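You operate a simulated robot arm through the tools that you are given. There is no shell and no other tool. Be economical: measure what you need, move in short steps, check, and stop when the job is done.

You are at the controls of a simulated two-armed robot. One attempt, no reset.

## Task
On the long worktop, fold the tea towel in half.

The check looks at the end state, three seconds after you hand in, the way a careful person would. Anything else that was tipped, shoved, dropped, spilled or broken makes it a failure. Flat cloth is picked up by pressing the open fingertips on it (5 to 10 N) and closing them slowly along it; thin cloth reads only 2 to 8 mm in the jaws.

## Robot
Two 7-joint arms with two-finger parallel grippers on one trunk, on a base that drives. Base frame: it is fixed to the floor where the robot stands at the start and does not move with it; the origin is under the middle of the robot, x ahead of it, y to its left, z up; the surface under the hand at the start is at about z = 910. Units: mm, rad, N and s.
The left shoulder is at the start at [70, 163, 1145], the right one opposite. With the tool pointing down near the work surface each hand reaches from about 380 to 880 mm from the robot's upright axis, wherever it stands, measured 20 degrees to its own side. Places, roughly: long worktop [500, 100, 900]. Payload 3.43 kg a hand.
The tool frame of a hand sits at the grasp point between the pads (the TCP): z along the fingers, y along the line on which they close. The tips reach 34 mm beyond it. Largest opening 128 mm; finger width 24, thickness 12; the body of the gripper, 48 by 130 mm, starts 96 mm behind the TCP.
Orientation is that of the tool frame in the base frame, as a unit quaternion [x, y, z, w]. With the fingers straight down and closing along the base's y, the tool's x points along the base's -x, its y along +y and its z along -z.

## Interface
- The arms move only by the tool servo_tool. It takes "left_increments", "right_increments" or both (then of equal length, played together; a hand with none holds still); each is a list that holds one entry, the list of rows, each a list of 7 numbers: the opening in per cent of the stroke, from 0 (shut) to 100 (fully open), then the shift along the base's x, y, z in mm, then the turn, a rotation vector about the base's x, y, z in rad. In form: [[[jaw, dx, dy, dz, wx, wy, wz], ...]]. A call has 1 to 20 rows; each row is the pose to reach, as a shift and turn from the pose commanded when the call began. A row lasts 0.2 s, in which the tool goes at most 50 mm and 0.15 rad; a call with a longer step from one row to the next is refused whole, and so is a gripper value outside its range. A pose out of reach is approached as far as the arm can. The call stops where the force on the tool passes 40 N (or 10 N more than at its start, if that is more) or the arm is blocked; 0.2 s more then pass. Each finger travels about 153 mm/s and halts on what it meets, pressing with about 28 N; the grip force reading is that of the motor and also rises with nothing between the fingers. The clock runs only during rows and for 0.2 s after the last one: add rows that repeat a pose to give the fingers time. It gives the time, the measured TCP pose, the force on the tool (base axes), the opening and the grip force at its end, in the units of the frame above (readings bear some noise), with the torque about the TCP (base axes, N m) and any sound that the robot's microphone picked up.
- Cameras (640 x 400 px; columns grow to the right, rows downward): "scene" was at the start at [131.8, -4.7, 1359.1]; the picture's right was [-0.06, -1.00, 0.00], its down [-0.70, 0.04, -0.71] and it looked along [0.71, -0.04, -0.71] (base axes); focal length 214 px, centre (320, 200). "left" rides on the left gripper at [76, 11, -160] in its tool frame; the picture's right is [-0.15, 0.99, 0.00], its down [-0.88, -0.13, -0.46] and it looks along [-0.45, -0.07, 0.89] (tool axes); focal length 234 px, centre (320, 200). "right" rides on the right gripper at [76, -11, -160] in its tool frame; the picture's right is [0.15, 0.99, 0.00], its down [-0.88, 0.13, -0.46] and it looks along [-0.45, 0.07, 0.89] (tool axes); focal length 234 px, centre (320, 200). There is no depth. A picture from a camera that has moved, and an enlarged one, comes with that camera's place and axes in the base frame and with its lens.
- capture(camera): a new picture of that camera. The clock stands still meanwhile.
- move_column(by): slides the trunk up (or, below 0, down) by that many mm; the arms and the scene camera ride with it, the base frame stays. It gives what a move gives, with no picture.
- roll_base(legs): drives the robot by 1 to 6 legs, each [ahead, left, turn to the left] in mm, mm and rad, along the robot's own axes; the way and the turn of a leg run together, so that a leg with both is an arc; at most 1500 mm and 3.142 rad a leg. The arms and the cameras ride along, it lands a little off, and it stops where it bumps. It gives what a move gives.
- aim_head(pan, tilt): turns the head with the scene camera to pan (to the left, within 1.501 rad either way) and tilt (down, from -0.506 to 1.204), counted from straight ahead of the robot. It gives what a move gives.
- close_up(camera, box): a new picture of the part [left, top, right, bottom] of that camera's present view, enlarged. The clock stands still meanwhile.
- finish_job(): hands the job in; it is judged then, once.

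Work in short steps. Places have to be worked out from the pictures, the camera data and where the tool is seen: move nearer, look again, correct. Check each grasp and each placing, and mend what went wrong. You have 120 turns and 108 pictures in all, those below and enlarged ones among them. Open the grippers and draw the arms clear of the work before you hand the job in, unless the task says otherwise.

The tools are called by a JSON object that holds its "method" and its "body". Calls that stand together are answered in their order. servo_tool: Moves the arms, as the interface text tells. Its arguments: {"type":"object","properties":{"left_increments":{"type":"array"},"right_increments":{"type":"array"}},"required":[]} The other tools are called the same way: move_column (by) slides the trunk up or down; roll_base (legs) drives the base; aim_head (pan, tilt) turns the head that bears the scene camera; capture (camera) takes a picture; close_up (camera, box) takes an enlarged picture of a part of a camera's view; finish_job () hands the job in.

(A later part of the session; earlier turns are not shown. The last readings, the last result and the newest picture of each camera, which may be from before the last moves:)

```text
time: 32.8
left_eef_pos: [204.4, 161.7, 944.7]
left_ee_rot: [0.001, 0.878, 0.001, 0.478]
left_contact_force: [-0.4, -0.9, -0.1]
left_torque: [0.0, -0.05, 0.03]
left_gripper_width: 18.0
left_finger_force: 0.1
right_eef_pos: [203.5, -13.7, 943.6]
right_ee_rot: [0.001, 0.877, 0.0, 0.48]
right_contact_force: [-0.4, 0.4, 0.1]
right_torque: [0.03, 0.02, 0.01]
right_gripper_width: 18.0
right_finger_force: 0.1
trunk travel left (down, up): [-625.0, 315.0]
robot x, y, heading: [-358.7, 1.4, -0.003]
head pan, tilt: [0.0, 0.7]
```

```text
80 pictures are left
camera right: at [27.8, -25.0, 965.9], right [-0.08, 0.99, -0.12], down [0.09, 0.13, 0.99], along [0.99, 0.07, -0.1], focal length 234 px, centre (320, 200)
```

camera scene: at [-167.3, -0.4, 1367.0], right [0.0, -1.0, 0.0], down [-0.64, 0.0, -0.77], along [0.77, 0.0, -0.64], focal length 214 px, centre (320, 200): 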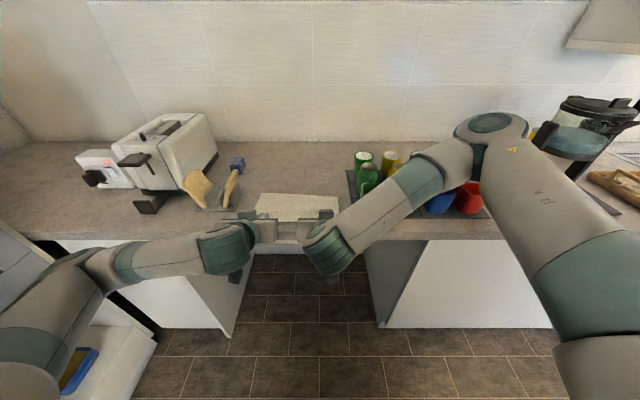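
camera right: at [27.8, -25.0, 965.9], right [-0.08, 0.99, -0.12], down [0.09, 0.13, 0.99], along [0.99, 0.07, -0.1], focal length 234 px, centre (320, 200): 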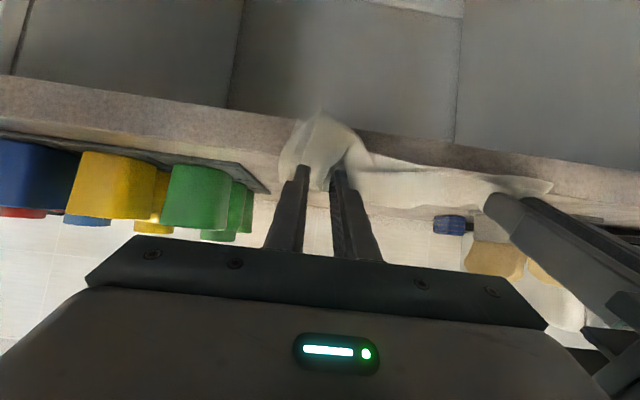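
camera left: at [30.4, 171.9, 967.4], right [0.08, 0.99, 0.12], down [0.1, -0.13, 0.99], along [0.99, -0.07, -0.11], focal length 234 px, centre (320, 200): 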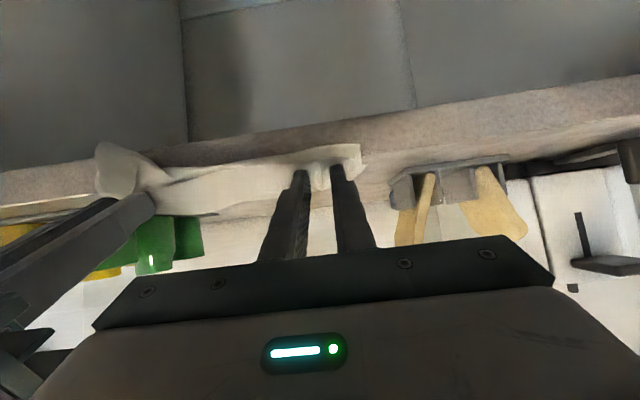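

The cloth trailed with the fingers and one corner now droops over the edge. I lift the hands straight up to free them and look.

{"method": "servo_tool", "body": {"left_increments": [[[20, 0, 0, 5, 0, 0, 0], [20, 0, 0, 15, 0, 0, 0], [20, 0, 0, 30, 0, 0, 0], [20, 0, 0, 50, 0, 0, 0], [20, 0, 0, 80, 0, 0, 0], [20, 0, 0, 80, 0, 0, 0]]], "right_increments": [[[20, 0, 0, 5, 0, 0, 0], [20, 0, 0, 15, 0, 0, 0], [20, 0, 0, 30, 0, 0, 0], [20, 0, 0, 50, 0, 0, 0], [20, 0, 0, 80, 0, 0, 0], [20, 0, 0, 80, 0, 0, 0]]]}}

{"method": "capture", "body": {"camera": "left"}}

{"method": "capture", "body": {"camera": "right"}}

```text
time: 34.2
left_eef_pos: [212.0, 157.4, 1022.7]
left_ee_rot: [-0.001, 0.879, 0.001, 0.476]
left_contact_force: [-0.1, -0.2, 0.1]
left_torque: [0.03, 0.01, -0.03]
left_gripper_width: 25.5
left_finger_force: 0.1
left hand out of reach, approached as far as the arm can: row 3, 4, 5, 6
right_eef_pos: [205.1, -12.6, 1025.1]
right_ee_rot: [0.0, 0.878, 0.0, 0.479]
right_contact_force: [0.1, -0.2, 0.1]
right_torque: [0.07, -0.02, 0.0]
right_gripper_width: 25.6
right_finger_force: 0.1
trunk travel left (down, up): [-625.0, 315.0]
robot x, y, heading: [-358.5, 3.4, -0.002]
head pan, tilt: [0.0, 0.7]
```

```text
79 pictures are left
camera left: at [39.1, 167.9, 1046.3], right [0.08, 0.99, 0.12], down [0.1, -0.13, 0.99], along [0.99, -0.06, -0.11], focal length 234 px, centre (320, 200)
```

left: 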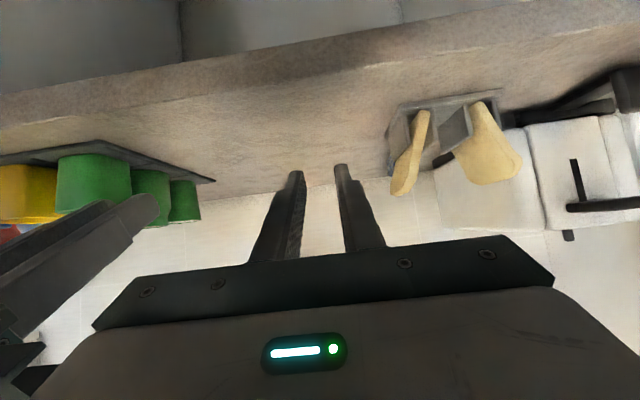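

```text
78 pictures are left
camera right: at [29.5, -22.8, 1047.3], right [-0.08, 0.99, -0.12], down [0.09, 0.13, 0.99], along [0.99, 0.07, -0.1], focal length 234 px, centre (320, 200)
```

right: 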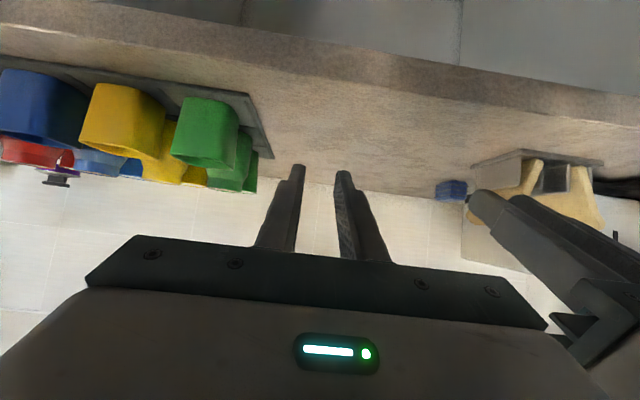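

The towel is no longer visible on the counter. I look down with the head camera to find it.

{"method": "aim_head", "body": {"pan": 0.0, "tilt": 1.0}}

{"method": "capture", "body": {"camera": "scene"}}

```text
time: 35.0
left_eef_pos: [211.9, 156.9, 1023.1]
left_ee_rot: [0.0, 0.879, 0.001, 0.477]
left_contact_force: [0.5, -0.4, 0.2]
left_torque: [-0.01, -0.01, 0.0]
left_gripper_width: 25.6
left_finger_force: 0.1
right_eef_pos: [203.3, -12.1, 1025.0]
right_ee_rot: [0.001, 0.878, -0.001, 0.479]
right_contact_force: [0.3, 0.1, 0.3]
right_torque: [-0.03, 0.02, -0.02]
right_gripper_width: 25.6
right_finger_force: 0.1
trunk travel left (down, up): [-625.0, 315.0]
robot x, y, heading: [-355.1, 1.2, 0.001]
head pan, tilt: [0.0, 1.0]
```

```text
77 pictures are left
camera scene: at [-236.7, 0.2, 1342.8], right [0.0, -1.0, 0.0], down [-0.84, 0.0, -0.54], along [0.54, 0.0, -0.84], focal length 214 px, centre (320, 200)
```

scene: 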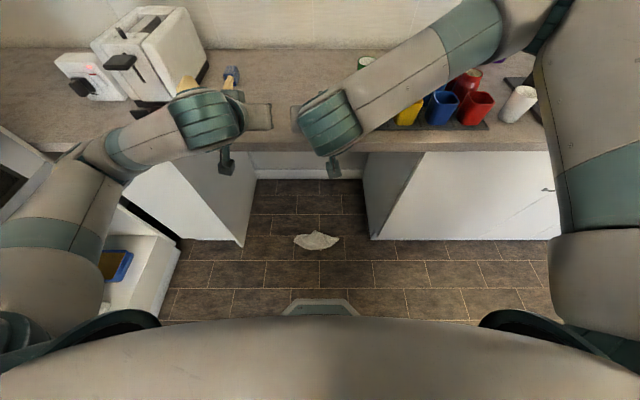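

The towel slid off and lies crumpled on the floor under the counter, near x≈310, y≈20. I'll recover it: back away to free the arms, then survey the area.

{"method": "roll_base", "body": {"legs": [[-250, 0, 0]]}}

{"method": "aim_head", "body": {"pan": 0.5, "tilt": 0.8}}

{"method": "capture", "body": {"camera": "scene"}}

{"method": "aim_head", "body": {"pan": 0.0, "tilt": 0.9}}

{"method": "capture", "body": {"camera": "scene"}}

```text
time: 36.8
left_eef_pos: [-42.3, 156.1, 1021.8]
left_ee_rot: [0.002, 0.879, 0.0, 0.476]
left_contact_force: [0.3, 0.7, -0.3]
left_torque: [0.0, 0.03, 0.01]
left_gripper_width: 25.4
left_finger_force: 0.1
right_eef_pos: [-51.2, -12.8, 1026.7]
right_ee_rot: [0.002, 0.878, -0.001, 0.479]
right_contact_force: [-0.3, -0.5, 0.5]
right_torque: [0.02, 0.03, 0.02]
right_gripper_width: 25.7
right_finger_force: 0.0
trunk travel left (down, up): [-625.0, 315.0]
robot x, y, heading: [-615.4, 2.7, -0.004]
head pan, tilt: [0.0, 1.0]
```

```text
time: 37.8
left_eef_pos: [-41.9, 155.7, 1023.4]
left_ee_rot: [0.001, 0.879, 0.001, 0.476]
left_contact_force: [1.4, -0.2, -0.4]
left_torque: [0.0, 0.01, 0.01]
left_gripper_width: 25.9
left_finger_force: 0.0
right_eef_pos: [-49.7, -13.7, 1025.9]
right_ee_rot: [0.003, 0.878, -0.002, 0.478]
right_contact_force: [0.0, 1.0, -0.2]
right_torque: [0.0, -0.03, 0.02]
right_gripper_width: 25.5
right_finger_force: 0.0
trunk travel left (down, up): [-625.0, 315.0]
robot x, y, heading: [-611.8, 4.6, -0.006]
head pan, tilt: [0.499, 0.799]
```

```text
76 pictures are left
camera scene: at [-489.9, 39.0, 1357.8], right [0.47, -0.88, 0.0], down [-0.63, -0.34, -0.7], along [0.61, 0.33, -0.72], focal length 214 px, centre (320, 200)
```

scene: 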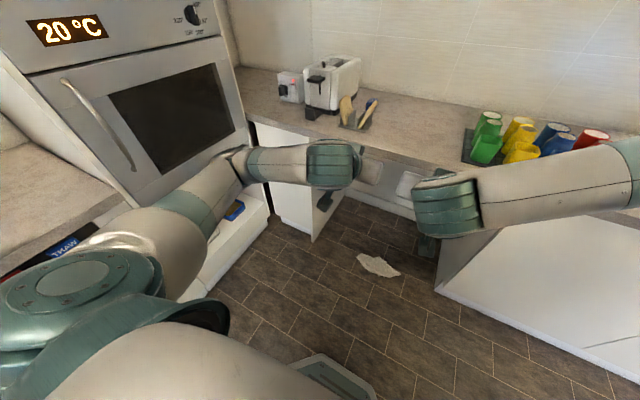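

```text
time: 38.7
left_eef_pos: [-41.9, 155.7, 1021.8]
left_ee_rot: [0.001, 0.879, 0.0, 0.476]
left_contact_force: [-0.5, -0.6, -0.3]
left_torque: [0.01, -0.02, -0.01]
left_gripper_width: 25.9
left_finger_force: 0.0
right_eef_pos: [-51.4, -14.0, 1026.1]
right_ee_rot: [0.003, 0.878, -0.002, 0.478]
right_contact_force: [0.0, -0.3, -0.4]
right_torque: [-0.03, -0.02, -0.02]
right_gripper_width: 25.6
right_finger_force: 0.0
trunk travel left (down, up): [-625.0, 315.0]
robot x, y, heading: [-610.2, 0.4, -0.003]
head pan, tilt: [0.0, 0.901]
```

```text
75 pictures are left
camera scene: at [-485.6, 0.5, 1349.9], right [0.0, -1.0, 0.0], down [-0.78, 0.0, -0.62], along [0.62, 0.0, -0.78], focal length 214 px, centre (320, 200)
```

scene: 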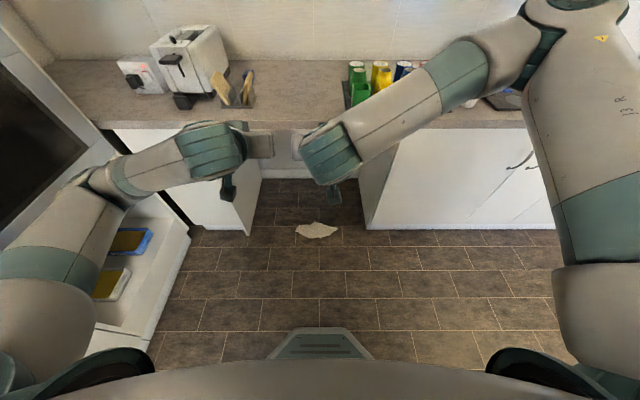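

Floor area is clear: the towel is near (310, 15), the cabinets start at x≈267, and the knee space runs roughly y −328 to 537. I turn both hands straight down, moving the left aside, before lowering the trunk.

{"method": "servo_tool", "body": {"left_increments": [[[20, 0, 15, 0, 0, 0.14, 0], [20, 0, 30, 0, 0, 0.28, 0], [20, 0, 45, 0, 0, 0.42, 0], [20, 0, 60, 0, 0, 0.56, 0], [20, 0, 75, 0, 0, 0.7, 0], [20, 0, 90, 0, 0, 0.84, 0], [20, 0, 100, 0, 0, 0.97, 0], [20, 0, 100, 0, 0, 1.0, 0], [20, 0, 100, 0, 0, 1.0, 0]]], "right_increments": [[[20, 0, 0, 0, 0, 0.14, 0], [20, 0, 0, 0, 0, 0.28, 0], [20, 0, 0, 0, 0, 0.42, 0], [20, 0, 0, 0, 0, 0.56, 0], [20, 0, 0, 0, 0, 0.7, 0], [20, 0, 0, 0, 0, 0.84, 0], [20, 0, 0, 0, 0, 0.97, 0], [40, 0, 0, 0, 0, 1.0, 0], [40, 0, 0, 0, 0, 1.0, 0]]]}}

{"method": "move_column", "body": {"by": -500}}

{"method": "aim_head", "body": {"pan": 0.0, "tilt": 0.5}}

{"method": "capture", "body": {"camera": "scene"}}

{"method": "capture", "body": {"camera": "right"}}

```text
time: 40.7
left_eef_pos: [-42.7, 256.1, 1022.2]
left_ee_rot: [0.002, 1.0, -0.001, -0.003]
left_contact_force: [-0.2, 0.4, -0.2]
left_torque: [-0.01, -0.01, -0.02]
left_gripper_width: 25.9
left_finger_force: 0.1
right_eef_pos: [-50.9, -14.2, 1025.5]
right_ee_rot: [0.0, 1.0, -0.001, -0.001]
right_contact_force: [-0.2, -0.1, 0.2]
right_torque: [-0.01, 0.01, 0.0]
right_gripper_width: 51.2
right_finger_force: 0.1
trunk travel left (down, up): [-625.0, 315.0]
robot x, y, heading: [-611.9, 0.9, -0.004]
head pan, tilt: [0.0, 0.901]
```

```text
refused: -500 is not a number from -400 to 400
```

```text
time: 41.5
left_eef_pos: [-42.6, 256.1, 1023.3]
left_ee_rot: [0.002, 1.0, 0.001, -0.004]
left_contact_force: [-0.1, 0.5, -0.3]
left_torque: [-0.03, 0.03, 0.0]
left_gripper_width: 25.6
left_finger_force: 0.0
right_eef_pos: [-51.2, -14.5, 1025.0]
right_ee_rot: [0.002, 1.0, -0.002, -0.002]
right_contact_force: [0.4, -0.4, 0.1]
right_torque: [-0.01, 0.02, -0.03]
right_gripper_width: 51.3
right_finger_force: 0.1
trunk travel left (down, up): [-625.0, 315.0]
robot x, y, heading: [-613.3, 4.7, -0.002]
head pan, tilt: [0.0, 0.499]
```

```text
74 pictures are left
camera scene: at [-470.1, 0.4, 1383.7], right [0.0, -1.0, 0.0], down [-0.48, 0.0, -0.88], along [0.88, 0.0, -0.48], focal length 214 px, centre (320, 200)
```

scene: 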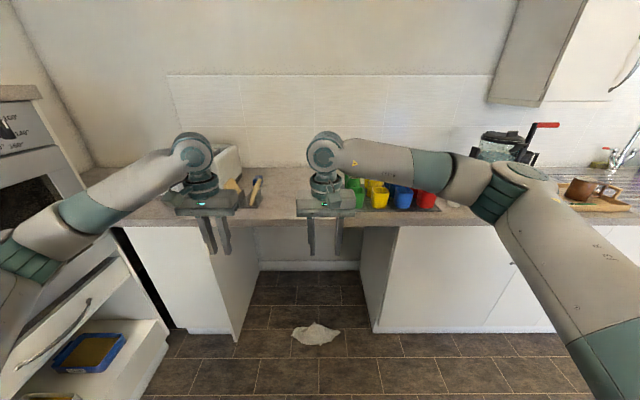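

```text
73 pictures are left
camera right: at [-125.8, -24.4, 1185.1], right [-0.14, 0.99, 0.0], down [0.88, 0.13, 0.45], along [0.45, 0.06, -0.89], focal length 234 px, centre (320, 200)
```

right: 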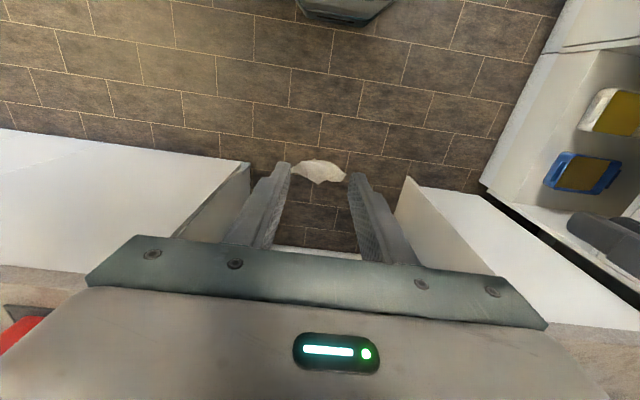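

The left elbow is about 400 mm clear of the drawer. I lower the trunk in two moves.

{"method": "move_column", "body": {"by": -400}}

{"method": "move_column", "body": {"by": -210}}

{"method": "capture", "body": {"camera": "scene"}}

{"method": "capture", "body": {"camera": "right"}}

```text
time: 45.4
left_eef_pos: [-43.3, 257.3, 622.8]
left_ee_rot: [0.003, 1.0, 0.0, -0.004]
left_contact_force: [0.2, 0.1, -1.0]
left_torque: [0.01, -0.03, -0.01]
left_gripper_width: 25.7
left_finger_force: 0.0
right_eef_pos: [-49.3, -14.1, 626.0]
right_ee_rot: [0.001, 1.0, -0.002, 0.0]
right_contact_force: [-0.6, -0.2, -0.2]
right_torque: [0.0, -0.02, -0.02]
right_gripper_width: 51.1
right_finger_force: 0.1
trunk travel left (down, up): [-225.0, 715.0]
robot x, y, heading: [-610.5, 3.5, -0.006]
head pan, tilt: [0.0, 0.499]
```

```text
time: 47.6
left_eef_pos: [-42.2, 256.0, 412.9]
left_ee_rot: [0.001, 1.0, -0.001, -0.004]
left_contact_force: [0.0, 0.0, 0.4]
left_torque: [-0.03, 0.0, 0.01]
left_gripper_width: 25.5
left_finger_force: 0.2
right_eef_pos: [-51.4, -14.6, 415.8]
right_ee_rot: [0.001, 1.0, -0.002, -0.001]
right_contact_force: [-0.7, 0.4, 1.0]
right_torque: [-0.01, 0.03, 0.01]
right_gripper_width: 51.3
right_finger_force: 0.0
trunk travel left (down, up): [-15.0, 925.0]
robot x, y, heading: [-614.0, -2.9, -0.005]
head pan, tilt: [0.0, 0.499]
```

```text
72 pictures are left
camera scene: at [-470.3, 0.3, 773.9], right [0.0, -1.0, 0.0], down [-0.48, 0.0, -0.88], along [0.88, 0.0, -0.48], focal length 214 px, centre (320, 200)
```

scene: 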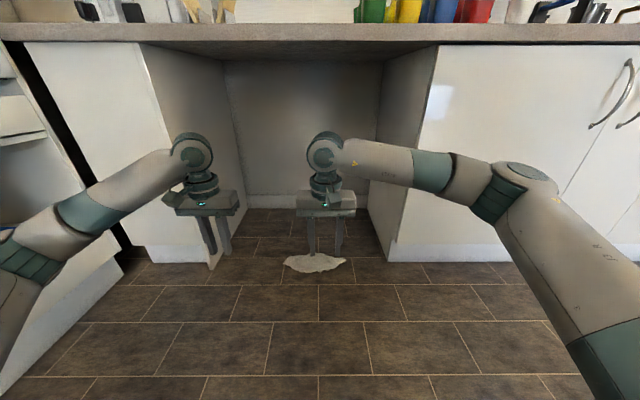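

```text
71 pictures are left
camera right: at [-126.0, -24.4, 575.2], right [-0.14, 0.99, 0.0], down [0.88, 0.13, 0.45], along [0.45, 0.06, -0.89], focal length 234 px, centre (320, 200)
```

right: 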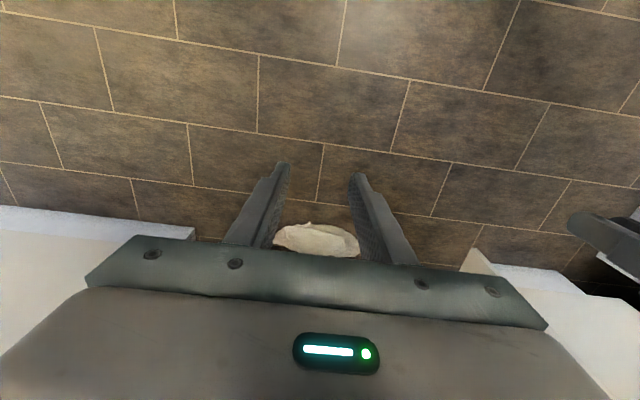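

The path under the worktop is free. I drive forward 220 mm and lower the right hand to look at the towel from above.

{"method": "roll_base", "body": {"legs": [[220, 0, 0]]}}

{"method": "servo_tool", "body": {"right_increments": [[[60, 0, 0, -45, 0, 0, 0], [60, 0, 0, -90, 0, 0, 0], [60, 0, 0, -135, 0, 0, 0], [60, 0, 0, -135, 0, 0, 0]]]}}

{"method": "capture", "body": {"camera": "right"}}

{"method": "close_up", "body": {"camera": "scene", "box": [220, 180, 420, 305]}}

```text
time: 49.3
left_eef_pos: [175.0, 252.3, 412.7]
left_ee_rot: [0.004, 1.0, 0.0, -0.004]
left_contact_force: [0.1, 0.1, 1.1]
left_torque: [0.0, -0.03, 0.02]
left_gripper_width: 25.4
left_finger_force: 0.1
right_eef_pos: [165.3, -18.2, 415.3]
right_ee_rot: [0.003, 1.0, -0.002, -0.001]
right_contact_force: [0.4, 0.1, 0.3]
right_torque: [0.02, -0.02, 0.01]
right_gripper_width: 51.3
right_finger_force: 0.1
trunk travel left (down, up): [-15.0, 925.0]
robot x, y, heading: [-393.3, 1.7, -0.009]
head pan, tilt: [0.0, 0.499]
```

```text
time: 50.3
left_eef_pos: [174.8, 252.6, 413.5]
left_ee_rot: [0.004, 1.0, 0.0, -0.003]
left_contact_force: [0.0, -0.5, -0.6]
left_torque: [-0.01, 0.0, -0.03]
left_gripper_width: 25.5
left_finger_force: 0.1
right_eef_pos: [166.8, -18.7, 279.3]
right_ee_rot: [0.003, 1.0, -0.002, -0.001]
right_contact_force: [0.3, -0.2, -0.5]
right_torque: [-0.01, 0.01, 0.0]
right_gripper_width: 77.0
right_finger_force: 0.0
trunk travel left (down, up): [-15.0, 925.0]
robot x, y, heading: [-398.6, 2.1, -0.009]
head pan, tilt: [0.0, 0.499]
```

```text
70 pictures are left
camera right: at [91.2, -26.6, 438.6], right [-0.14, 0.99, 0.0], down [0.88, 0.13, 0.45], along [0.45, 0.06, -0.89], focal length 234 px, centre (320, 200)
```

right: 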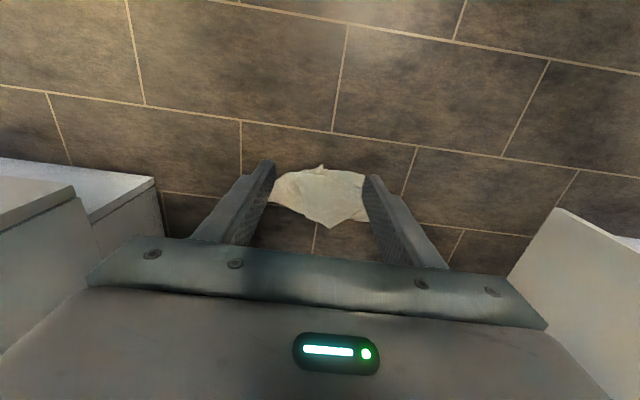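

```text
3.20 times, centred on (320, 242) of scene
camera zoom: at [-254.3, -1.5, 773.8], right [-0.01, -1.0, 0.0], down [-0.48, 0.0, -0.88], along [0.88, -0.01, -0.48], focal length 686 px, centre (320, 64)
```

zoom: 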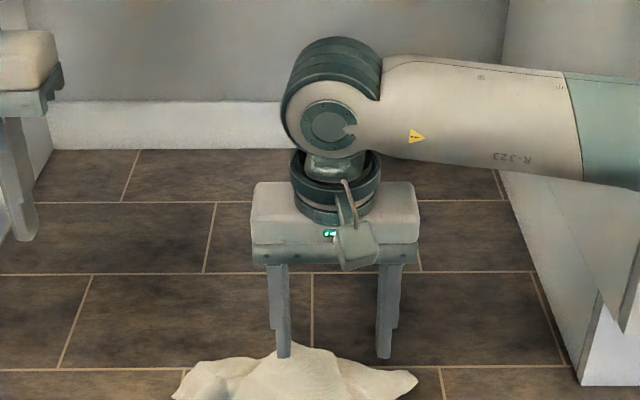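

The towel heap spans about x 240–380 and y −100–95. I move the right hand forward and lower for a better look at its structure.

{"method": "servo_tool", "body": {"right_increments": [[[60, 40, 5, 0, 0, 0, 0], [60, 80, 10, -20, 0, 0, 0], [60, 120, 15, -40, 0, 0, 0], [60, 120, 15, -60, 0, 0, 0], [60, 120, 15, -60, 0, 0, 0]]]}}

{"method": "close_up", "body": {"camera": "right", "box": [180, 0, 480, 188]}}

```text
time: 51.5
left_eef_pos: [175.1, 253.0, 412.2]
left_ee_rot: [0.003, 1.0, 0.0, -0.004]
left_contact_force: [-1.1, 0.3, -0.4]
left_torque: [0.03, 0.0, 0.0]
left_gripper_width: 25.5
left_finger_force: 0.0
right_eef_pos: [285.5, -4.1, 220.3]
right_ee_rot: [0.004, 1.0, -0.002, 0.0]
right_contact_force: [-0.9, 0.1, -0.4]
right_torque: [-0.02, -0.01, 0.0]
right_gripper_width: 76.6
right_finger_force: 0.0
trunk travel left (down, up): [-15.0, 925.0]
robot x, y, heading: [-395.6, 2.7, -0.008]
head pan, tilt: [0.0, 0.499]
```

```text
2.13 times, centred on (330, 94) of right
camera zoom: at [209.9, -14.1, 379.5], right [-0.14, 0.99, 0.0], down [0.88, 0.13, 0.45], along [0.45, 0.06, -0.89], focal length 498 px, centre (299, 426)
```

zoom: 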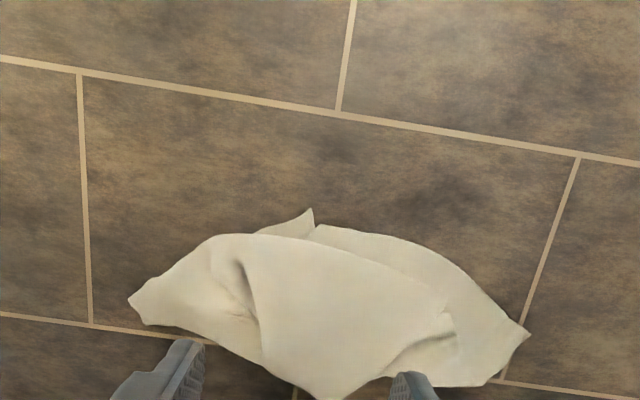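

A clean towel corner is visible at about (296, 173). I move the right hand aside and bring the left over that corner.

{"method": "servo_tool", "body": {"left_increments": [[[30, 10, -8, -45, 0, 0, 0], [30, 25, -20, -90, 0, 0, 0], [30, 45, -35, -135, 0, 0, 0], [30, 65, -50, -180, 0, 0, 0], [30, 85, -65, -225, 0, 0, 0], [30, 105, -80, -260, 0, 0, 0], [30, 118, -97, -280, 0, 0, 0], [30, 118, -97, -280, 0, 0, 0]]], "right_increments": [[[60, -30, -20, 10, 0, 0, 0], [60, -60, -40, 20, 0, 0, 0], [60, -90, -60, 30, 0, 0, 0], [60, -120, -80, 40, 0, 0, 0], [60, -135, -100, 50, 0, 0, 0], [60, -135, -120, 60, 0, 0, 0], [60, -135, -140, 60, 0, 0, 0], [60, -135, -150, 60, 0, 0, 0]]]}}

{"method": "capture", "body": {"camera": "left"}}

```text
refused: row 3 steps farther than a row can; nothing moved
```

```text
67 pictures are left
camera left: at [101.8, 263.8, 573.3], right [0.15, 0.99, 0.0], down [0.88, -0.14, 0.45], along [0.44, -0.07, -0.89], focal length 234 px, centre (320, 200)
```

left: 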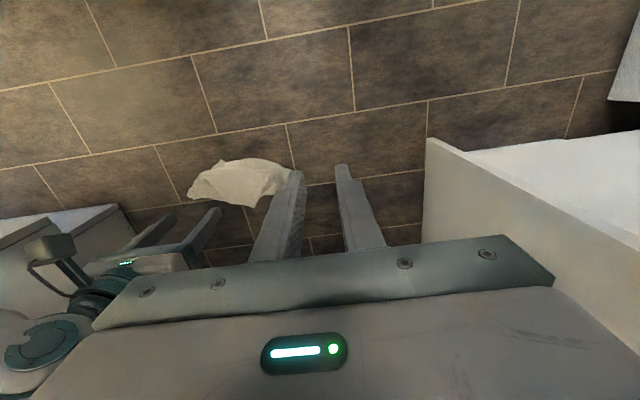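

One step was too long. I resend it with finer steps.

{"method": "servo_tool", "body": {"left_increments": [[[30, 10, -5, -35, 0, 0, 0], [30, 22, -12, -70, 0, 0, 0], [30, 36, -22, -105, 0, 0, 0], [30, 50, -34, -140, 0, 0, 0], [30, 65, -46, -175, 0, 0, 0], [30, 80, -58, -210, 0, 0, 0], [30, 95, -70, -243, 0, 0, 0], [30, 108, -80, -270, 0, 0, 0], [30, 118, -90, -280, 0, 0, 0], [30, 118, -90, -280, 0, 0, 0]]], "right_increments": [[[60, -25, -15, 8, 0, 0, 0], [60, -50, -30, 16, 0, 0, 0], [60, -75, -45, 24, 0, 0, 0], [60, -100, -60, 32, 0, 0, 0], [60, -120, -75, 40, 0, 0, 0], [60, -135, -95, 48, 0, 0, 0], [60, -135, -115, 56, 0, 0, 0], [60, -135, -135, 60, 0, 0, 0], [60, -135, -150, 60, 0, 0, 0], [60, -135, -150, 60, 0, 0, 0]]]}}

{"method": "capture", "body": {"camera": "left"}}

```text
time: 53.7
left_eef_pos: [294.9, 161.0, 130.3]
left_ee_rot: [0.004, 1.0, 0.0, -0.004]
left_contact_force: [-0.3, 1.3, 0.5]
left_torque: [0.0, -0.03, 0.0]
left_gripper_width: 38.4
left_finger_force: 0.0
right_eef_pos: [150.6, -153.4, 280.9]
right_ee_rot: [0.003, 1.0, -0.001, 0.0]
right_contact_force: [0.2, -0.1, 0.1]
right_torque: [-0.03, -0.01, 0.01]
right_gripper_width: 76.4
right_finger_force: 0.0
trunk travel left (down, up): [-15.0, 925.0]
robot x, y, heading: [-394.0, -3.2, -0.009]
head pan, tilt: [0.0, 0.499]
```

```text
66 pictures are left
camera left: at [221.6, 172.4, 292.2], right [0.15, 0.99, 0.0], down [0.88, -0.14, 0.45], along [0.44, -0.07, -0.89], focal length 234 px, centre (320, 200)
```

left: 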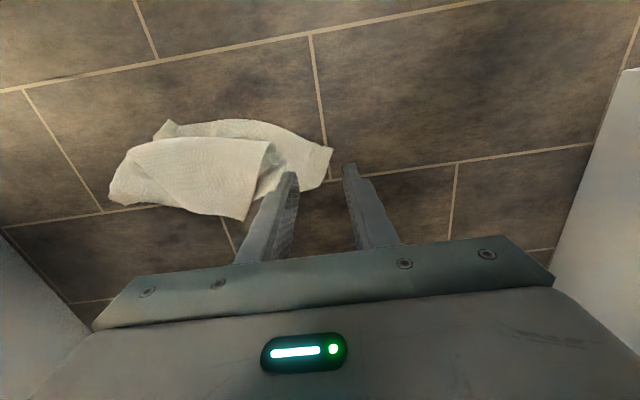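

The corner is at about (297, 177). I centre the fingers about 20 mm inside it and go down to just above the floor.

{"method": "servo_tool", "body": {"left_increments": [[[24, 13, -7, -30, 0, 0, 0], [24, 13, -7, -60, 0, 0, 0], [24, 13, -7, -82, 0, 0, 0], [24, 13, -7, -88, 0, 0, 0], [24, 13, -7, -88, 0, 0, 0]]]}}

```text
time: 54.9
left_eef_pos: [305.4, 155.4, 44.5]
left_ee_rot: [0.004, 1.0, 0.0, -0.004]
left_contact_force: [-0.1, -0.2, -0.8]
left_torque: [0.03, 0.0, 0.03]
left_gripper_width: 30.7
left_finger_force: 0.0
right_eef_pos: [151.3, -153.8, 279.7]
right_ee_rot: [0.003, 1.0, -0.003, -0.001]
right_contact_force: [0.0, 0.0, 0.3]
right_torque: [0.0, 0.01, 0.0]
right_gripper_width: 76.8
right_finger_force: 0.1
trunk travel left (down, up): [-15.0, 925.0]
robot x, y, heading: [-394.4, -0.4, -0.012]
head pan, tilt: [0.0, 0.499]
```

{"method": "servo_tool", "body": {"left_increments": [[[24, 0, 0, -3, 0, 0, 0], [24, 0, 0, -6, 0, 0, 0], [24, 0, 0, -7, 0, 0, 0], [24, 0, 0, -7, 0, 0, 0]]]}}

```text
time: 55.9
left_eef_pos: [307.7, 156.5, 37.7]
left_ee_rot: [0.004, 1.0, 0.001, -0.003]
left_contact_force: [0.5, 0.1, 1.4]
left_torque: [0.0, 0.01, 0.03]
left_gripper_width: 30.6
left_finger_force: 0.2
right_eef_pos: [150.7, -153.6, 280.0]
right_ee_rot: [0.003, 1.0, -0.002, -0.001]
right_contact_force: [0.3, -0.2, 0.9]
right_torque: [-0.02, 0.0, 0.0]
right_gripper_width: 76.7
right_finger_force: 0.0
trunk travel left (down, up): [-15.0, 925.0]
robot x, y, heading: [-394.3, 1.5, -0.005]
head pan, tilt: [0.0, 0.499]
```

Contact is just beginning. I press a few mm more.

{"method": "servo_tool", "body": {"left_increments": [[[24, 0, 0, -1, 0, 0, 0], [24, 0, 0, -2.5, 0, 0, 0], [24, 0, 0, -2.5, 0, 0, 0]]]}}

```text
time: 56.7
left_eef_pos: [305.2, 155.4, 36.1]
left_ee_rot: [0.003, 1.0, 0.0, -0.003]
left_contact_force: [-0.3, 0.4, 0.8]
left_torque: [-0.02, -0.01, -0.05]
left_gripper_width: 30.8
left_finger_force: 0.0
right_eef_pos: [150.3, -152.6, 280.5]
right_ee_rot: [0.003, 1.0, -0.001, -0.001]
right_contact_force: [-0.6, -0.6, -0.4]
right_torque: [-0.01, 0.04, -0.03]
right_gripper_width: 76.7
right_finger_force: 0.0
trunk travel left (down, up): [-15.0, 925.0]
robot x, y, heading: [-397.7, 1.6, -0.007]
head pan, tilt: [0.0, 0.499]
```

{"method": "servo_tool", "body": {"left_increments": [[[24, 0, 0, -1.2, 0, 0, 0], [24, 0, 0, -2.4, 0, 0, 0], [24, 0, 0, -2.4, 0, 0, 0]]]}}

```text
time: 57.5
left_eef_pos: [305.8, 155.9, 35.5]
left_ee_rot: [0.004, 1.0, -0.001, -0.002]
left_contact_force: [-1.4, -2.1, 13.5]
left_torque: [0.04, 0.05, 0.01]
left_gripper_width: 30.6
left_finger_force: 0.1
right_eef_pos: [150.5, -152.3, 280.8]
right_ee_rot: [0.004, 1.0, -0.002, 0.001]
right_contact_force: [0.0, 0.1, -0.1]
right_torque: [0.03, 0.02, -0.01]
right_gripper_width: 76.9
right_finger_force: 0.0
trunk travel left (down, up): [-15.0, 925.0]
robot x, y, heading: [-396.3, -2.5, -0.01]
head pan, tilt: [0.0, 0.499]
```

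The left hand presses at about 13 N. I close slowly.

{"method": "servo_tool", "body": {"left_increments": [[[22, 0, 0, 0.2, 0, 0, 0], [20, 0, 0, 0.2, 0, 0, 0], [18, 0, 0, 0.2, 0, 0, 0], [16, 0, 0, 0.2, 0, 0, 0], [14, 0, 0, 0.2, 0, 0, 0], [12, 0, 0, 0.2, 0, 0, 0], [10, 0, 0, 0.2, 0, 0, 0], [8, 0, 0, 0.2, 0, 0, 0], [6, 0, 0, 0.2, 0, 0, 0], [4, 0, 0, 0.2, 0, 0, 0], [2, 0, 0, 0.2, 0, 0, 0], [0, 0, 0, 0.2, 0, 0, 0], [0, 0, 0, 0.2, 0, 0, 0]]]}}

{"method": "capture", "body": {"camera": "left"}}

```text
time: 60.3
left_eef_pos: [305.4, 156.1, 35.5]
left_ee_rot: [0.003, 1.0, 0.0, -0.001]
left_contact_force: [1.4, 0.5, 18.1]
left_torque: [-0.03, -0.05, -0.01]
left_gripper_width: 2.7
left_finger_force: 28.2
right_eef_pos: [149.4, -153.9, 280.8]
right_ee_rot: [0.003, 1.0, -0.002, 0.0]
right_contact_force: [-0.6, 0.4, -0.7]
right_torque: [0.01, -0.01, 0.0]
right_gripper_width: 76.8
right_finger_force: 0.0
trunk travel left (down, up): [-15.0, 925.0]
robot x, y, heading: [-396.2, -3.0, -0.013]
head pan, tilt: [0.0, 0.499]
```

```text
65 pictures are left
camera left: at [232.7, 166.5, 195.3], right [0.15, 0.99, 0.0], down [0.88, -0.14, 0.45], along [0.45, -0.07, -0.89], focal length 234 px, centre (320, 200)
```

left: 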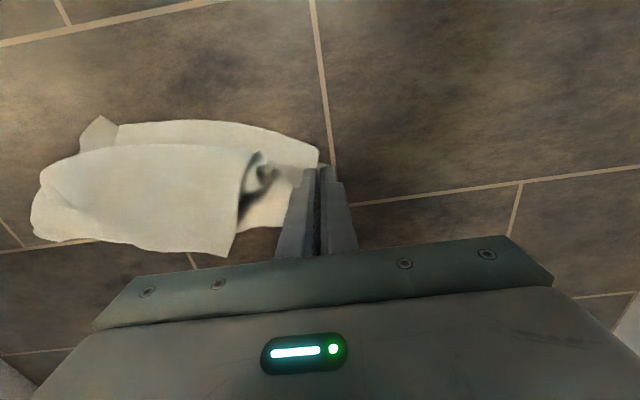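

Held at 2.7 mm. I lift the corner 370 mm and draw it toward the robot, keeping clear of the worktop underside, then look.

{"method": "servo_tool", "body": {"left_increments": [[[0, 0, 0, 30, 0, 0, 0], [0, 0, 0, 60, 0, 0, 0], [0, -5, 3, 100, 0, 0, 0], [0, -15, 6, 140, 0, 0, 0], [0, -30, 10, 180, 0, 0, 0], [0, -45, 14, 220, 0, 0, 0], [0, -60, 18, 260, 0, 0, 0], [0, -75, 22, 300, 0, 0, 0], [0, -90, 26, 335, 0, 0, 0], [0, -105, 30, 370, 0, 0, 0], [0, -105, 30, 370, 0, 0, 0], [0, -105, 30, 370, 0, 0, 0], [0, -105, 30, 370, 0, 0, 0]]]}}

{"method": "capture", "body": {"camera": "scene"}}

{"method": "capture", "body": {"camera": "right"}}

```text
time: 63.1
left_eef_pos: [200.6, 186.0, 405.3]
left_ee_rot: [0.004, 1.0, 0.0, -0.003]
left_contact_force: [0.0, -0.5, 0.1]
left_torque: [0.0, -0.01, -0.01]
left_gripper_width: 2.5
left_finger_force: 27.8
right_eef_pos: [151.6, -152.8, 280.0]
right_ee_rot: [0.003, 1.0, -0.002, -0.001]
right_contact_force: [0.0, 0.8, 0.1]
right_torque: [0.04, -0.01, 0.04]
right_gripper_width: 77.0
right_finger_force: 0.0
trunk travel left (down, up): [-15.0, 925.0]
robot x, y, heading: [-397.4, -0.5, -0.007]
head pan, tilt: [0.0, 0.499]
```

```text
64 pictures are left
camera scene: at [-254.3, -1.5, 773.8], right [-0.01, -1.0, 0.0], down [-0.48, 0.0, -0.88], along [0.88, -0.01, -0.48], focal length 214 px, centre (320, 200)
```

scene: 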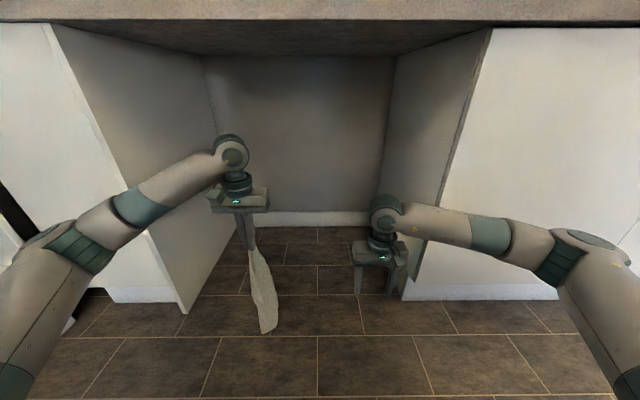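

```text
63 pictures are left
camera right: at [75.0, -162.6, 439.1], right [-0.14, 0.99, 0.0], down [0.88, 0.13, 0.45], along [0.45, 0.06, -0.89], focal length 234 px, centre (320, 200)
```

right: 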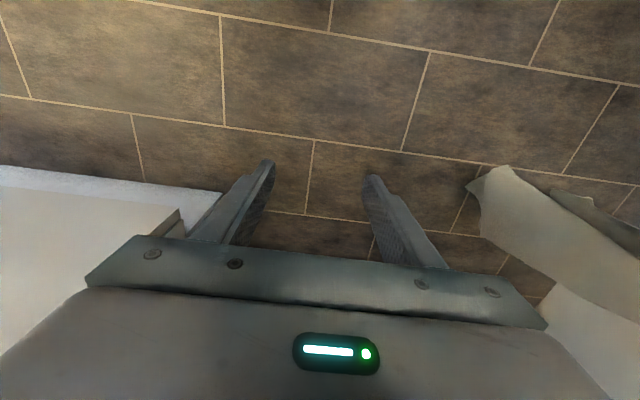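

The towel hangs from the left hand. I back out from under the worktop and raise the trunk to working height.

{"method": "roll_base", "body": {"legs": [[-280, 0, 0]]}}

{"method": "move_column", "body": {"by": 400}}

{"method": "move_column", "body": {"by": 250}}

{"method": "capture", "body": {"camera": "scene"}}

{"method": "capture", "body": {"camera": "right"}}

```text
time: 65.0
left_eef_pos: [-75.5, 189.9, 405.0]
left_ee_rot: [0.002, 1.0, 0.0, -0.003]
left_contact_force: [-0.3, -0.9, -0.3]
left_torque: [0.01, -0.03, -0.03]
left_gripper_width: 2.8
left_finger_force: 28.0
right_eef_pos: [-125.0, -149.3, 279.9]
right_ee_rot: [0.003, 1.0, -0.002, -0.001]
right_contact_force: [-0.6, 0.0, -0.3]
right_torque: [0.02, 0.0, 0.01]
right_gripper_width: 76.8
right_finger_force: 0.0
trunk travel left (down, up): [-15.0, 925.0]
robot x, y, heading: [-669.0, 3.9, -0.009]
head pan, tilt: [0.0, 0.499]
```

```text
time: 68.9
left_eef_pos: [-76.7, 189.5, 804.0]
left_ee_rot: [0.002, 1.0, 0.0, -0.004]
left_contact_force: [-0.2, -0.2, 0.2]
left_torque: [0.01, 0.01, -0.01]
left_gripper_width: 3.0
left_finger_force: 28.0
right_eef_pos: [-124.4, -149.3, 680.3]
right_ee_rot: [0.002, 1.0, -0.002, -0.001]
right_contact_force: [-0.1, 0.2, -0.7]
right_torque: [0.03, -0.02, 0.03]
right_gripper_width: 76.7
right_finger_force: 0.0
trunk travel left (down, up): [-415.0, 525.0]
robot x, y, heading: [-674.6, 0.6, -0.009]
head pan, tilt: [0.0, 0.499]
```

```text
time: 71.5
left_eef_pos: [-75.6, 189.8, 1054.0]
left_ee_rot: [0.002, 1.0, 0.0, -0.003]
left_contact_force: [0.0, -0.2, -0.4]
left_torque: [-0.03, 0.04, 0.01]
left_gripper_width: 2.3
left_finger_force: 27.7
right_eef_pos: [-124.5, -149.5, 930.4]
right_ee_rot: [0.002, 1.0, -0.002, -0.001]
right_contact_force: [-1.2, -0.2, 1.1]
right_torque: [-0.01, -0.01, 0.0]
right_gripper_width: 76.9
right_finger_force: 0.1
trunk travel left (down, up): [-665.0, 275.0]
robot x, y, heading: [-668.5, 1.0, -0.007]
head pan, tilt: [0.0, 0.499]
```

```text
62 pictures are left
camera scene: at [-529.2, 0.7, 1423.7], right [-0.01, -1.0, 0.0], down [-0.48, 0.0, -0.88], along [0.88, -0.01, -0.48], focal length 214 px, centre (320, 200)
```

scene: 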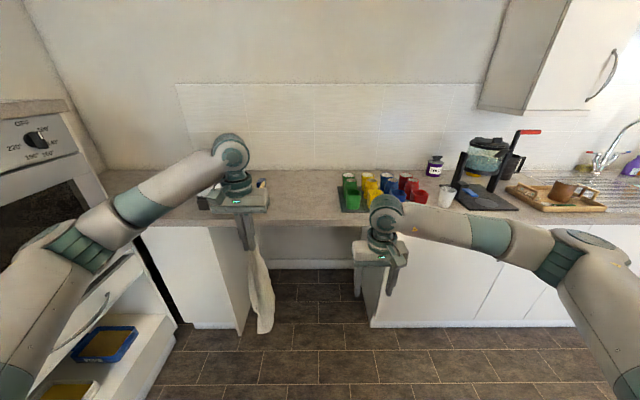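

```text
61 pictures are left
camera right: at [-199.6, -159.8, 1088.9], right [-0.14, 0.99, 0.0], down [0.88, 0.13, 0.45], along [0.45, 0.06, -0.89], focal length 234 px, centre (320, 200)
```

right: 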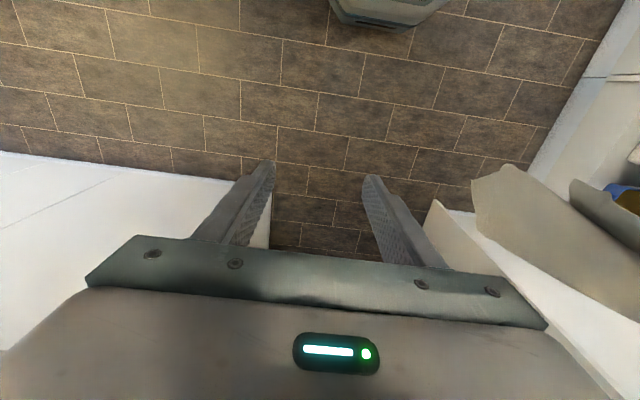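

{"method": "close_up", "body": {"camera": "scene", "box": [180, 180, 340, 340]}}

{"method": "capture", "body": {"camera": "left"}}

```text
2.50 times, centred on (260, 260) of scene
camera zoom: at [-529.2, 0.7, 1423.7], right [-0.01, -1.0, 0.0], down [-0.48, 0.0, -0.88], along [0.88, -0.01, -0.48], focal length 536 px, centre (470, 50)
```

zoom: 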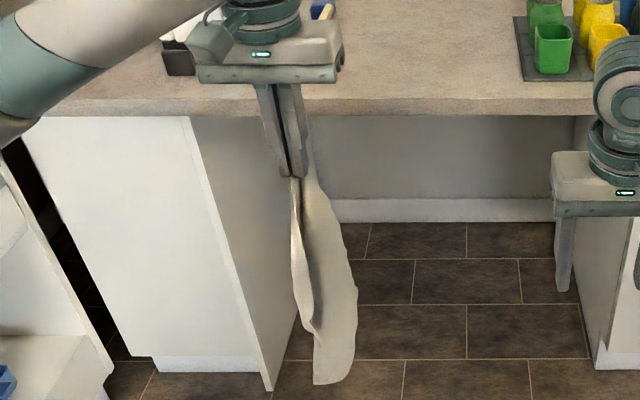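

```text
59 pictures are left
camera left: at [-148.5, 200.3, 1214.9], right [0.15, 0.99, 0.0], down [0.88, -0.13, 0.45], along [0.44, -0.07, -0.89], focal length 234 px, centre (320, 200)
```

left: 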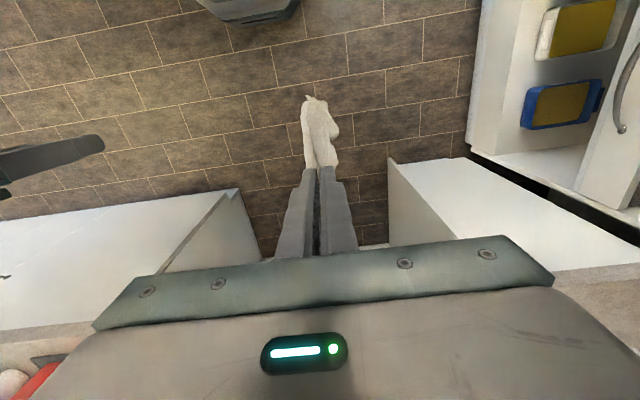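

The towel hangs from one corner with the neighbouring corners folded together. I'll lay it back on the worktop along x, with the bottom corner near and the held corner far. First I raise the trunk and lift the left hand.

{"method": "move_column", "body": {"by": 270}}

{"method": "servo_tool", "body": {"left_increments": [[[0, -10, -20, 15, 0, 0, 0], [0, -20, -40, 30, 0, 0, 0], [0, -30, -60, 45, 0, 0, 0], [0, -40, -80, 60, 0, 0, 0], [0, -50, -100, 75, 0, 0, 0], [0, -50, -100, 90, 0, 0, 0], [0, -50, -100, 90, 0, 0, 0], [0, -50, -100, 90, 0, 0, 0], [0, -50, -100, 90, 0, 0, 0]]]}}

{"method": "capture", "body": {"camera": "scene"}}

```text
time: 74.2
left_eef_pos: [-76.2, 189.2, 1324.1]
left_ee_rot: [0.003, 1.0, 0.0, -0.004]
left_contact_force: [0.0, -0.4, -0.4]
left_torque: [-0.04, -0.02, -0.03]
left_gripper_width: 2.7
left_finger_force: 28.0
right_eef_pos: [-124.3, -150.3, 1199.5]
right_ee_rot: [0.003, 1.0, -0.002, -0.002]
right_contact_force: [0.3, -0.4, -0.3]
right_torque: [-0.01, -0.03, 0.01]
right_gripper_width: 76.8
right_finger_force: 0.1
trunk travel left (down, up): [-935.0, 5.0]
robot x, y, heading: [-672.8, 5.3, -0.01]
head pan, tilt: [0.0, 0.499]
```

```text
time: 76.2
left_eef_pos: [-123.3, 89.3, 1413.9]
left_ee_rot: [0.002, 1.0, 0.0, -0.005]
left_contact_force: [-0.1, 0.2, -0.6]
left_torque: [0.0, 0.03, 0.02]
left_gripper_width: 2.4
left_finger_force: 28.2
right_eef_pos: [-124.6, -149.6, 1199.6]
right_ee_rot: [0.002, 1.0, -0.001, 0.0]
right_contact_force: [0.5, -0.2, 0.8]
right_torque: [0.02, -0.01, 0.02]
right_gripper_width: 76.7
right_finger_force: 0.1
trunk travel left (down, up): [-935.0, 5.0]
robot x, y, heading: [-671.2, 3.1, -0.009]
head pan, tilt: [0.0, 0.499]
```

```text
58 pictures are left
camera scene: at [-529.5, 0.8, 1693.8], right [-0.01, -1.0, 0.0], down [-0.48, 0.0, -0.88], along [0.88, -0.01, -0.48], focal length 214 px, centre (320, 200)
```

scene: 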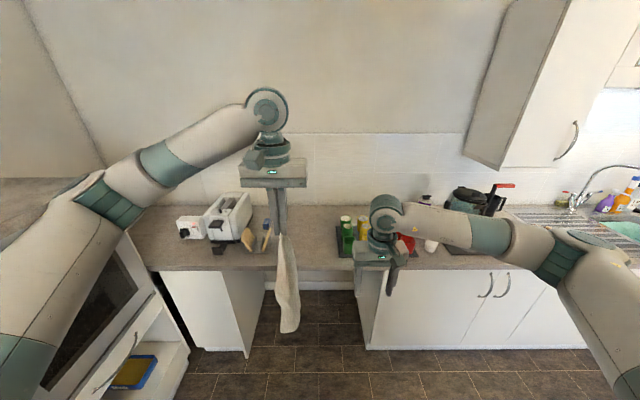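

The bottom corner hangs at z≈985, above the counter. I drive forward 430 mm so it hangs over the counter's near part.

{"method": "roll_base", "body": {"legs": [[430, 0, 0]]}}

{"method": "capture", "body": {"camera": "left"}}

{"method": "aim_head", "body": {"pan": 0.0, "tilt": 0.9}}

{"method": "capture", "body": {"camera": "scene"}}

```text
time: 78.9
left_eef_pos: [311.8, 77.9, 1416.2]
left_ee_rot: [0.008, 1.0, 0.001, -0.003]
left_contact_force: [-1.6, -0.7, -0.5]
left_torque: [0.01, -0.04, -0.01]
left_gripper_width: 2.7
left_finger_force: 28.0
right_eef_pos: [310.4, -161.0, 1200.1]
right_ee_rot: [0.008, 1.0, -0.002, 0.001]
right_contact_force: [-0.1, -0.3, 0.7]
right_torque: [-0.01, 0.0, 0.02]
right_gripper_width: 77.1
right_finger_force: 0.1
trunk travel left (down, up): [-935.0, 5.0]
robot x, y, heading: [-229.9, -2.1, -0.019]
head pan, tilt: [0.0, 0.499]
```

```text
57 pictures are left
camera left: at [238.5, 89.8, 1576.1], right [0.16, 0.99, 0.0], down [0.88, -0.14, 0.45], along [0.45, -0.07, -0.89], focal length 234 px, centre (320, 200)
```

left: 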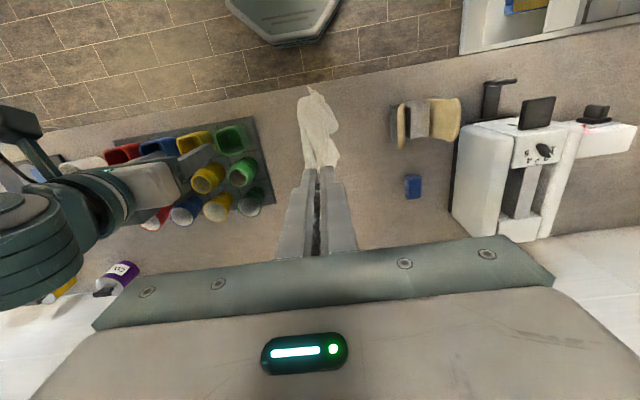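

```text
time: 79.7
left_eef_pos: [314.3, 78.6, 1414.7]
left_ee_rot: [0.007, 1.0, 0.0, -0.004]
left_contact_force: [0.7, -0.2, 0.1]
left_torque: [0.01, 0.0, 0.0]
left_gripper_width: 2.8
left_finger_force: 27.5
right_eef_pos: [312.1, -160.6, 1200.2]
right_ee_rot: [0.008, 1.0, -0.002, -0.001]
right_contact_force: [-0.5, 1.0, -0.1]
right_torque: [0.01, 0.01, 0.04]
right_gripper_width: 77.0
right_finger_force: 0.1
trunk travel left (down, up): [-935.0, 5.0]
robot x, y, heading: [-237.8, -4.3, -0.017]
head pan, tilt: [0.0, 0.901]
```

```text
56 pictures are left
camera scene: at [-106.5, -5.6, 1659.9], right [-0.02, -1.0, 0.0], down [-0.78, 0.01, -0.62], along [0.62, -0.01, -0.78], focal length 214 px, centre (320, 200)
```

scene: 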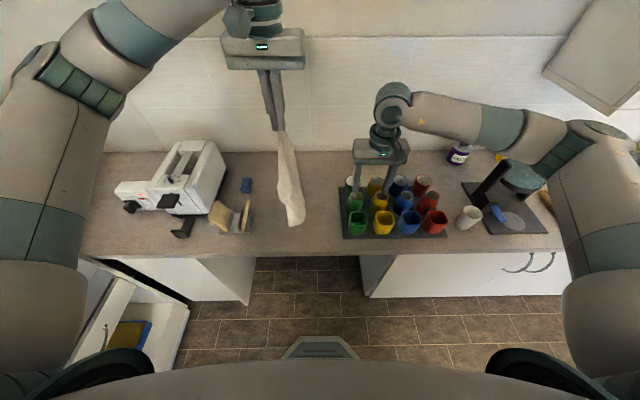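

The bottom corner is right above the counter edge. I pull the left hand in 90 mm and drive forward 150 mm, putting the corner about 60 mm inside the counter with reach to spare.

{"method": "servo_tool", "body": {"left_increments": [[[0, -25, 0, 0, 0, 0, 0], [0, -50, 0, 0, 0, 0, 0], [0, -75, 0, 0, 0, 0, 0], [0, -90, 0, 0, 0, 0, 0], [0, -90, 0, 0, 0, 0, 0]]]}}

{"method": "roll_base", "body": {"legs": [[155, 0, 0.015]]}}

{"method": "capture", "body": {"camera": "left"}}

```text
time: 80.9
left_eef_pos: [223.5, 77.7, 1413.8]
left_ee_rot: [0.007, 1.0, -0.001, -0.004]
left_contact_force: [-0.1, 0.0, 0.1]
left_torque: [0.0, -0.01, 0.01]
left_gripper_width: 2.5
left_finger_force: 28.2
right_eef_pos: [311.0, -161.0, 1199.6]
right_ee_rot: [0.007, 1.0, -0.001, -0.001]
right_contact_force: [-0.1, 0.7, 0.4]
right_torque: [-0.01, -0.03, 0.0]
right_gripper_width: 76.5
right_finger_force: 0.0
trunk travel left (down, up): [-935.0, 5.0]
robot x, y, heading: [-233.0, -5.2, -0.02]
head pan, tilt: [0.0, 0.901]
```

```text
time: 82.3
left_eef_pos: [372.9, 82.1, 1417.5]
left_ee_rot: [0.001, 1.0, 0.0, -0.001]
left_contact_force: [0.2, 0.9, 0.3]
left_torque: [0.0, -0.03, 0.0]
left_gripper_width: 2.4
left_finger_force: 27.7
right_eef_pos: [467.1, -154.4, 1201.5]
right_ee_rot: [0.001, 1.0, -0.002, 0.001]
right_contact_force: [-0.4, -0.4, -0.2]
right_torque: [-0.03, -0.07, 0.0]
right_gripper_width: 76.6
right_finger_force: 0.1
trunk travel left (down, up): [-935.0, 5.0]
robot x, y, heading: [-77.2, -4.4, -0.002]
head pan, tilt: [0.0, 0.901]
```

```text
55 pictures are left
camera left: at [300.3, 93.4, 1576.2], right [0.15, 0.99, 0.0], down [0.88, -0.13, 0.45], along [0.45, -0.07, -0.89], focal length 234 px, centre (320, 200)
```

left: 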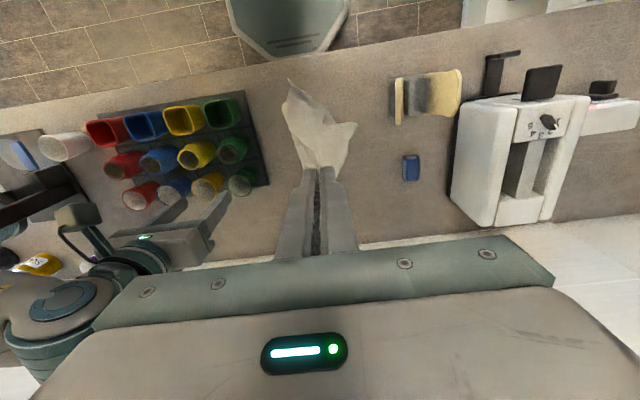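

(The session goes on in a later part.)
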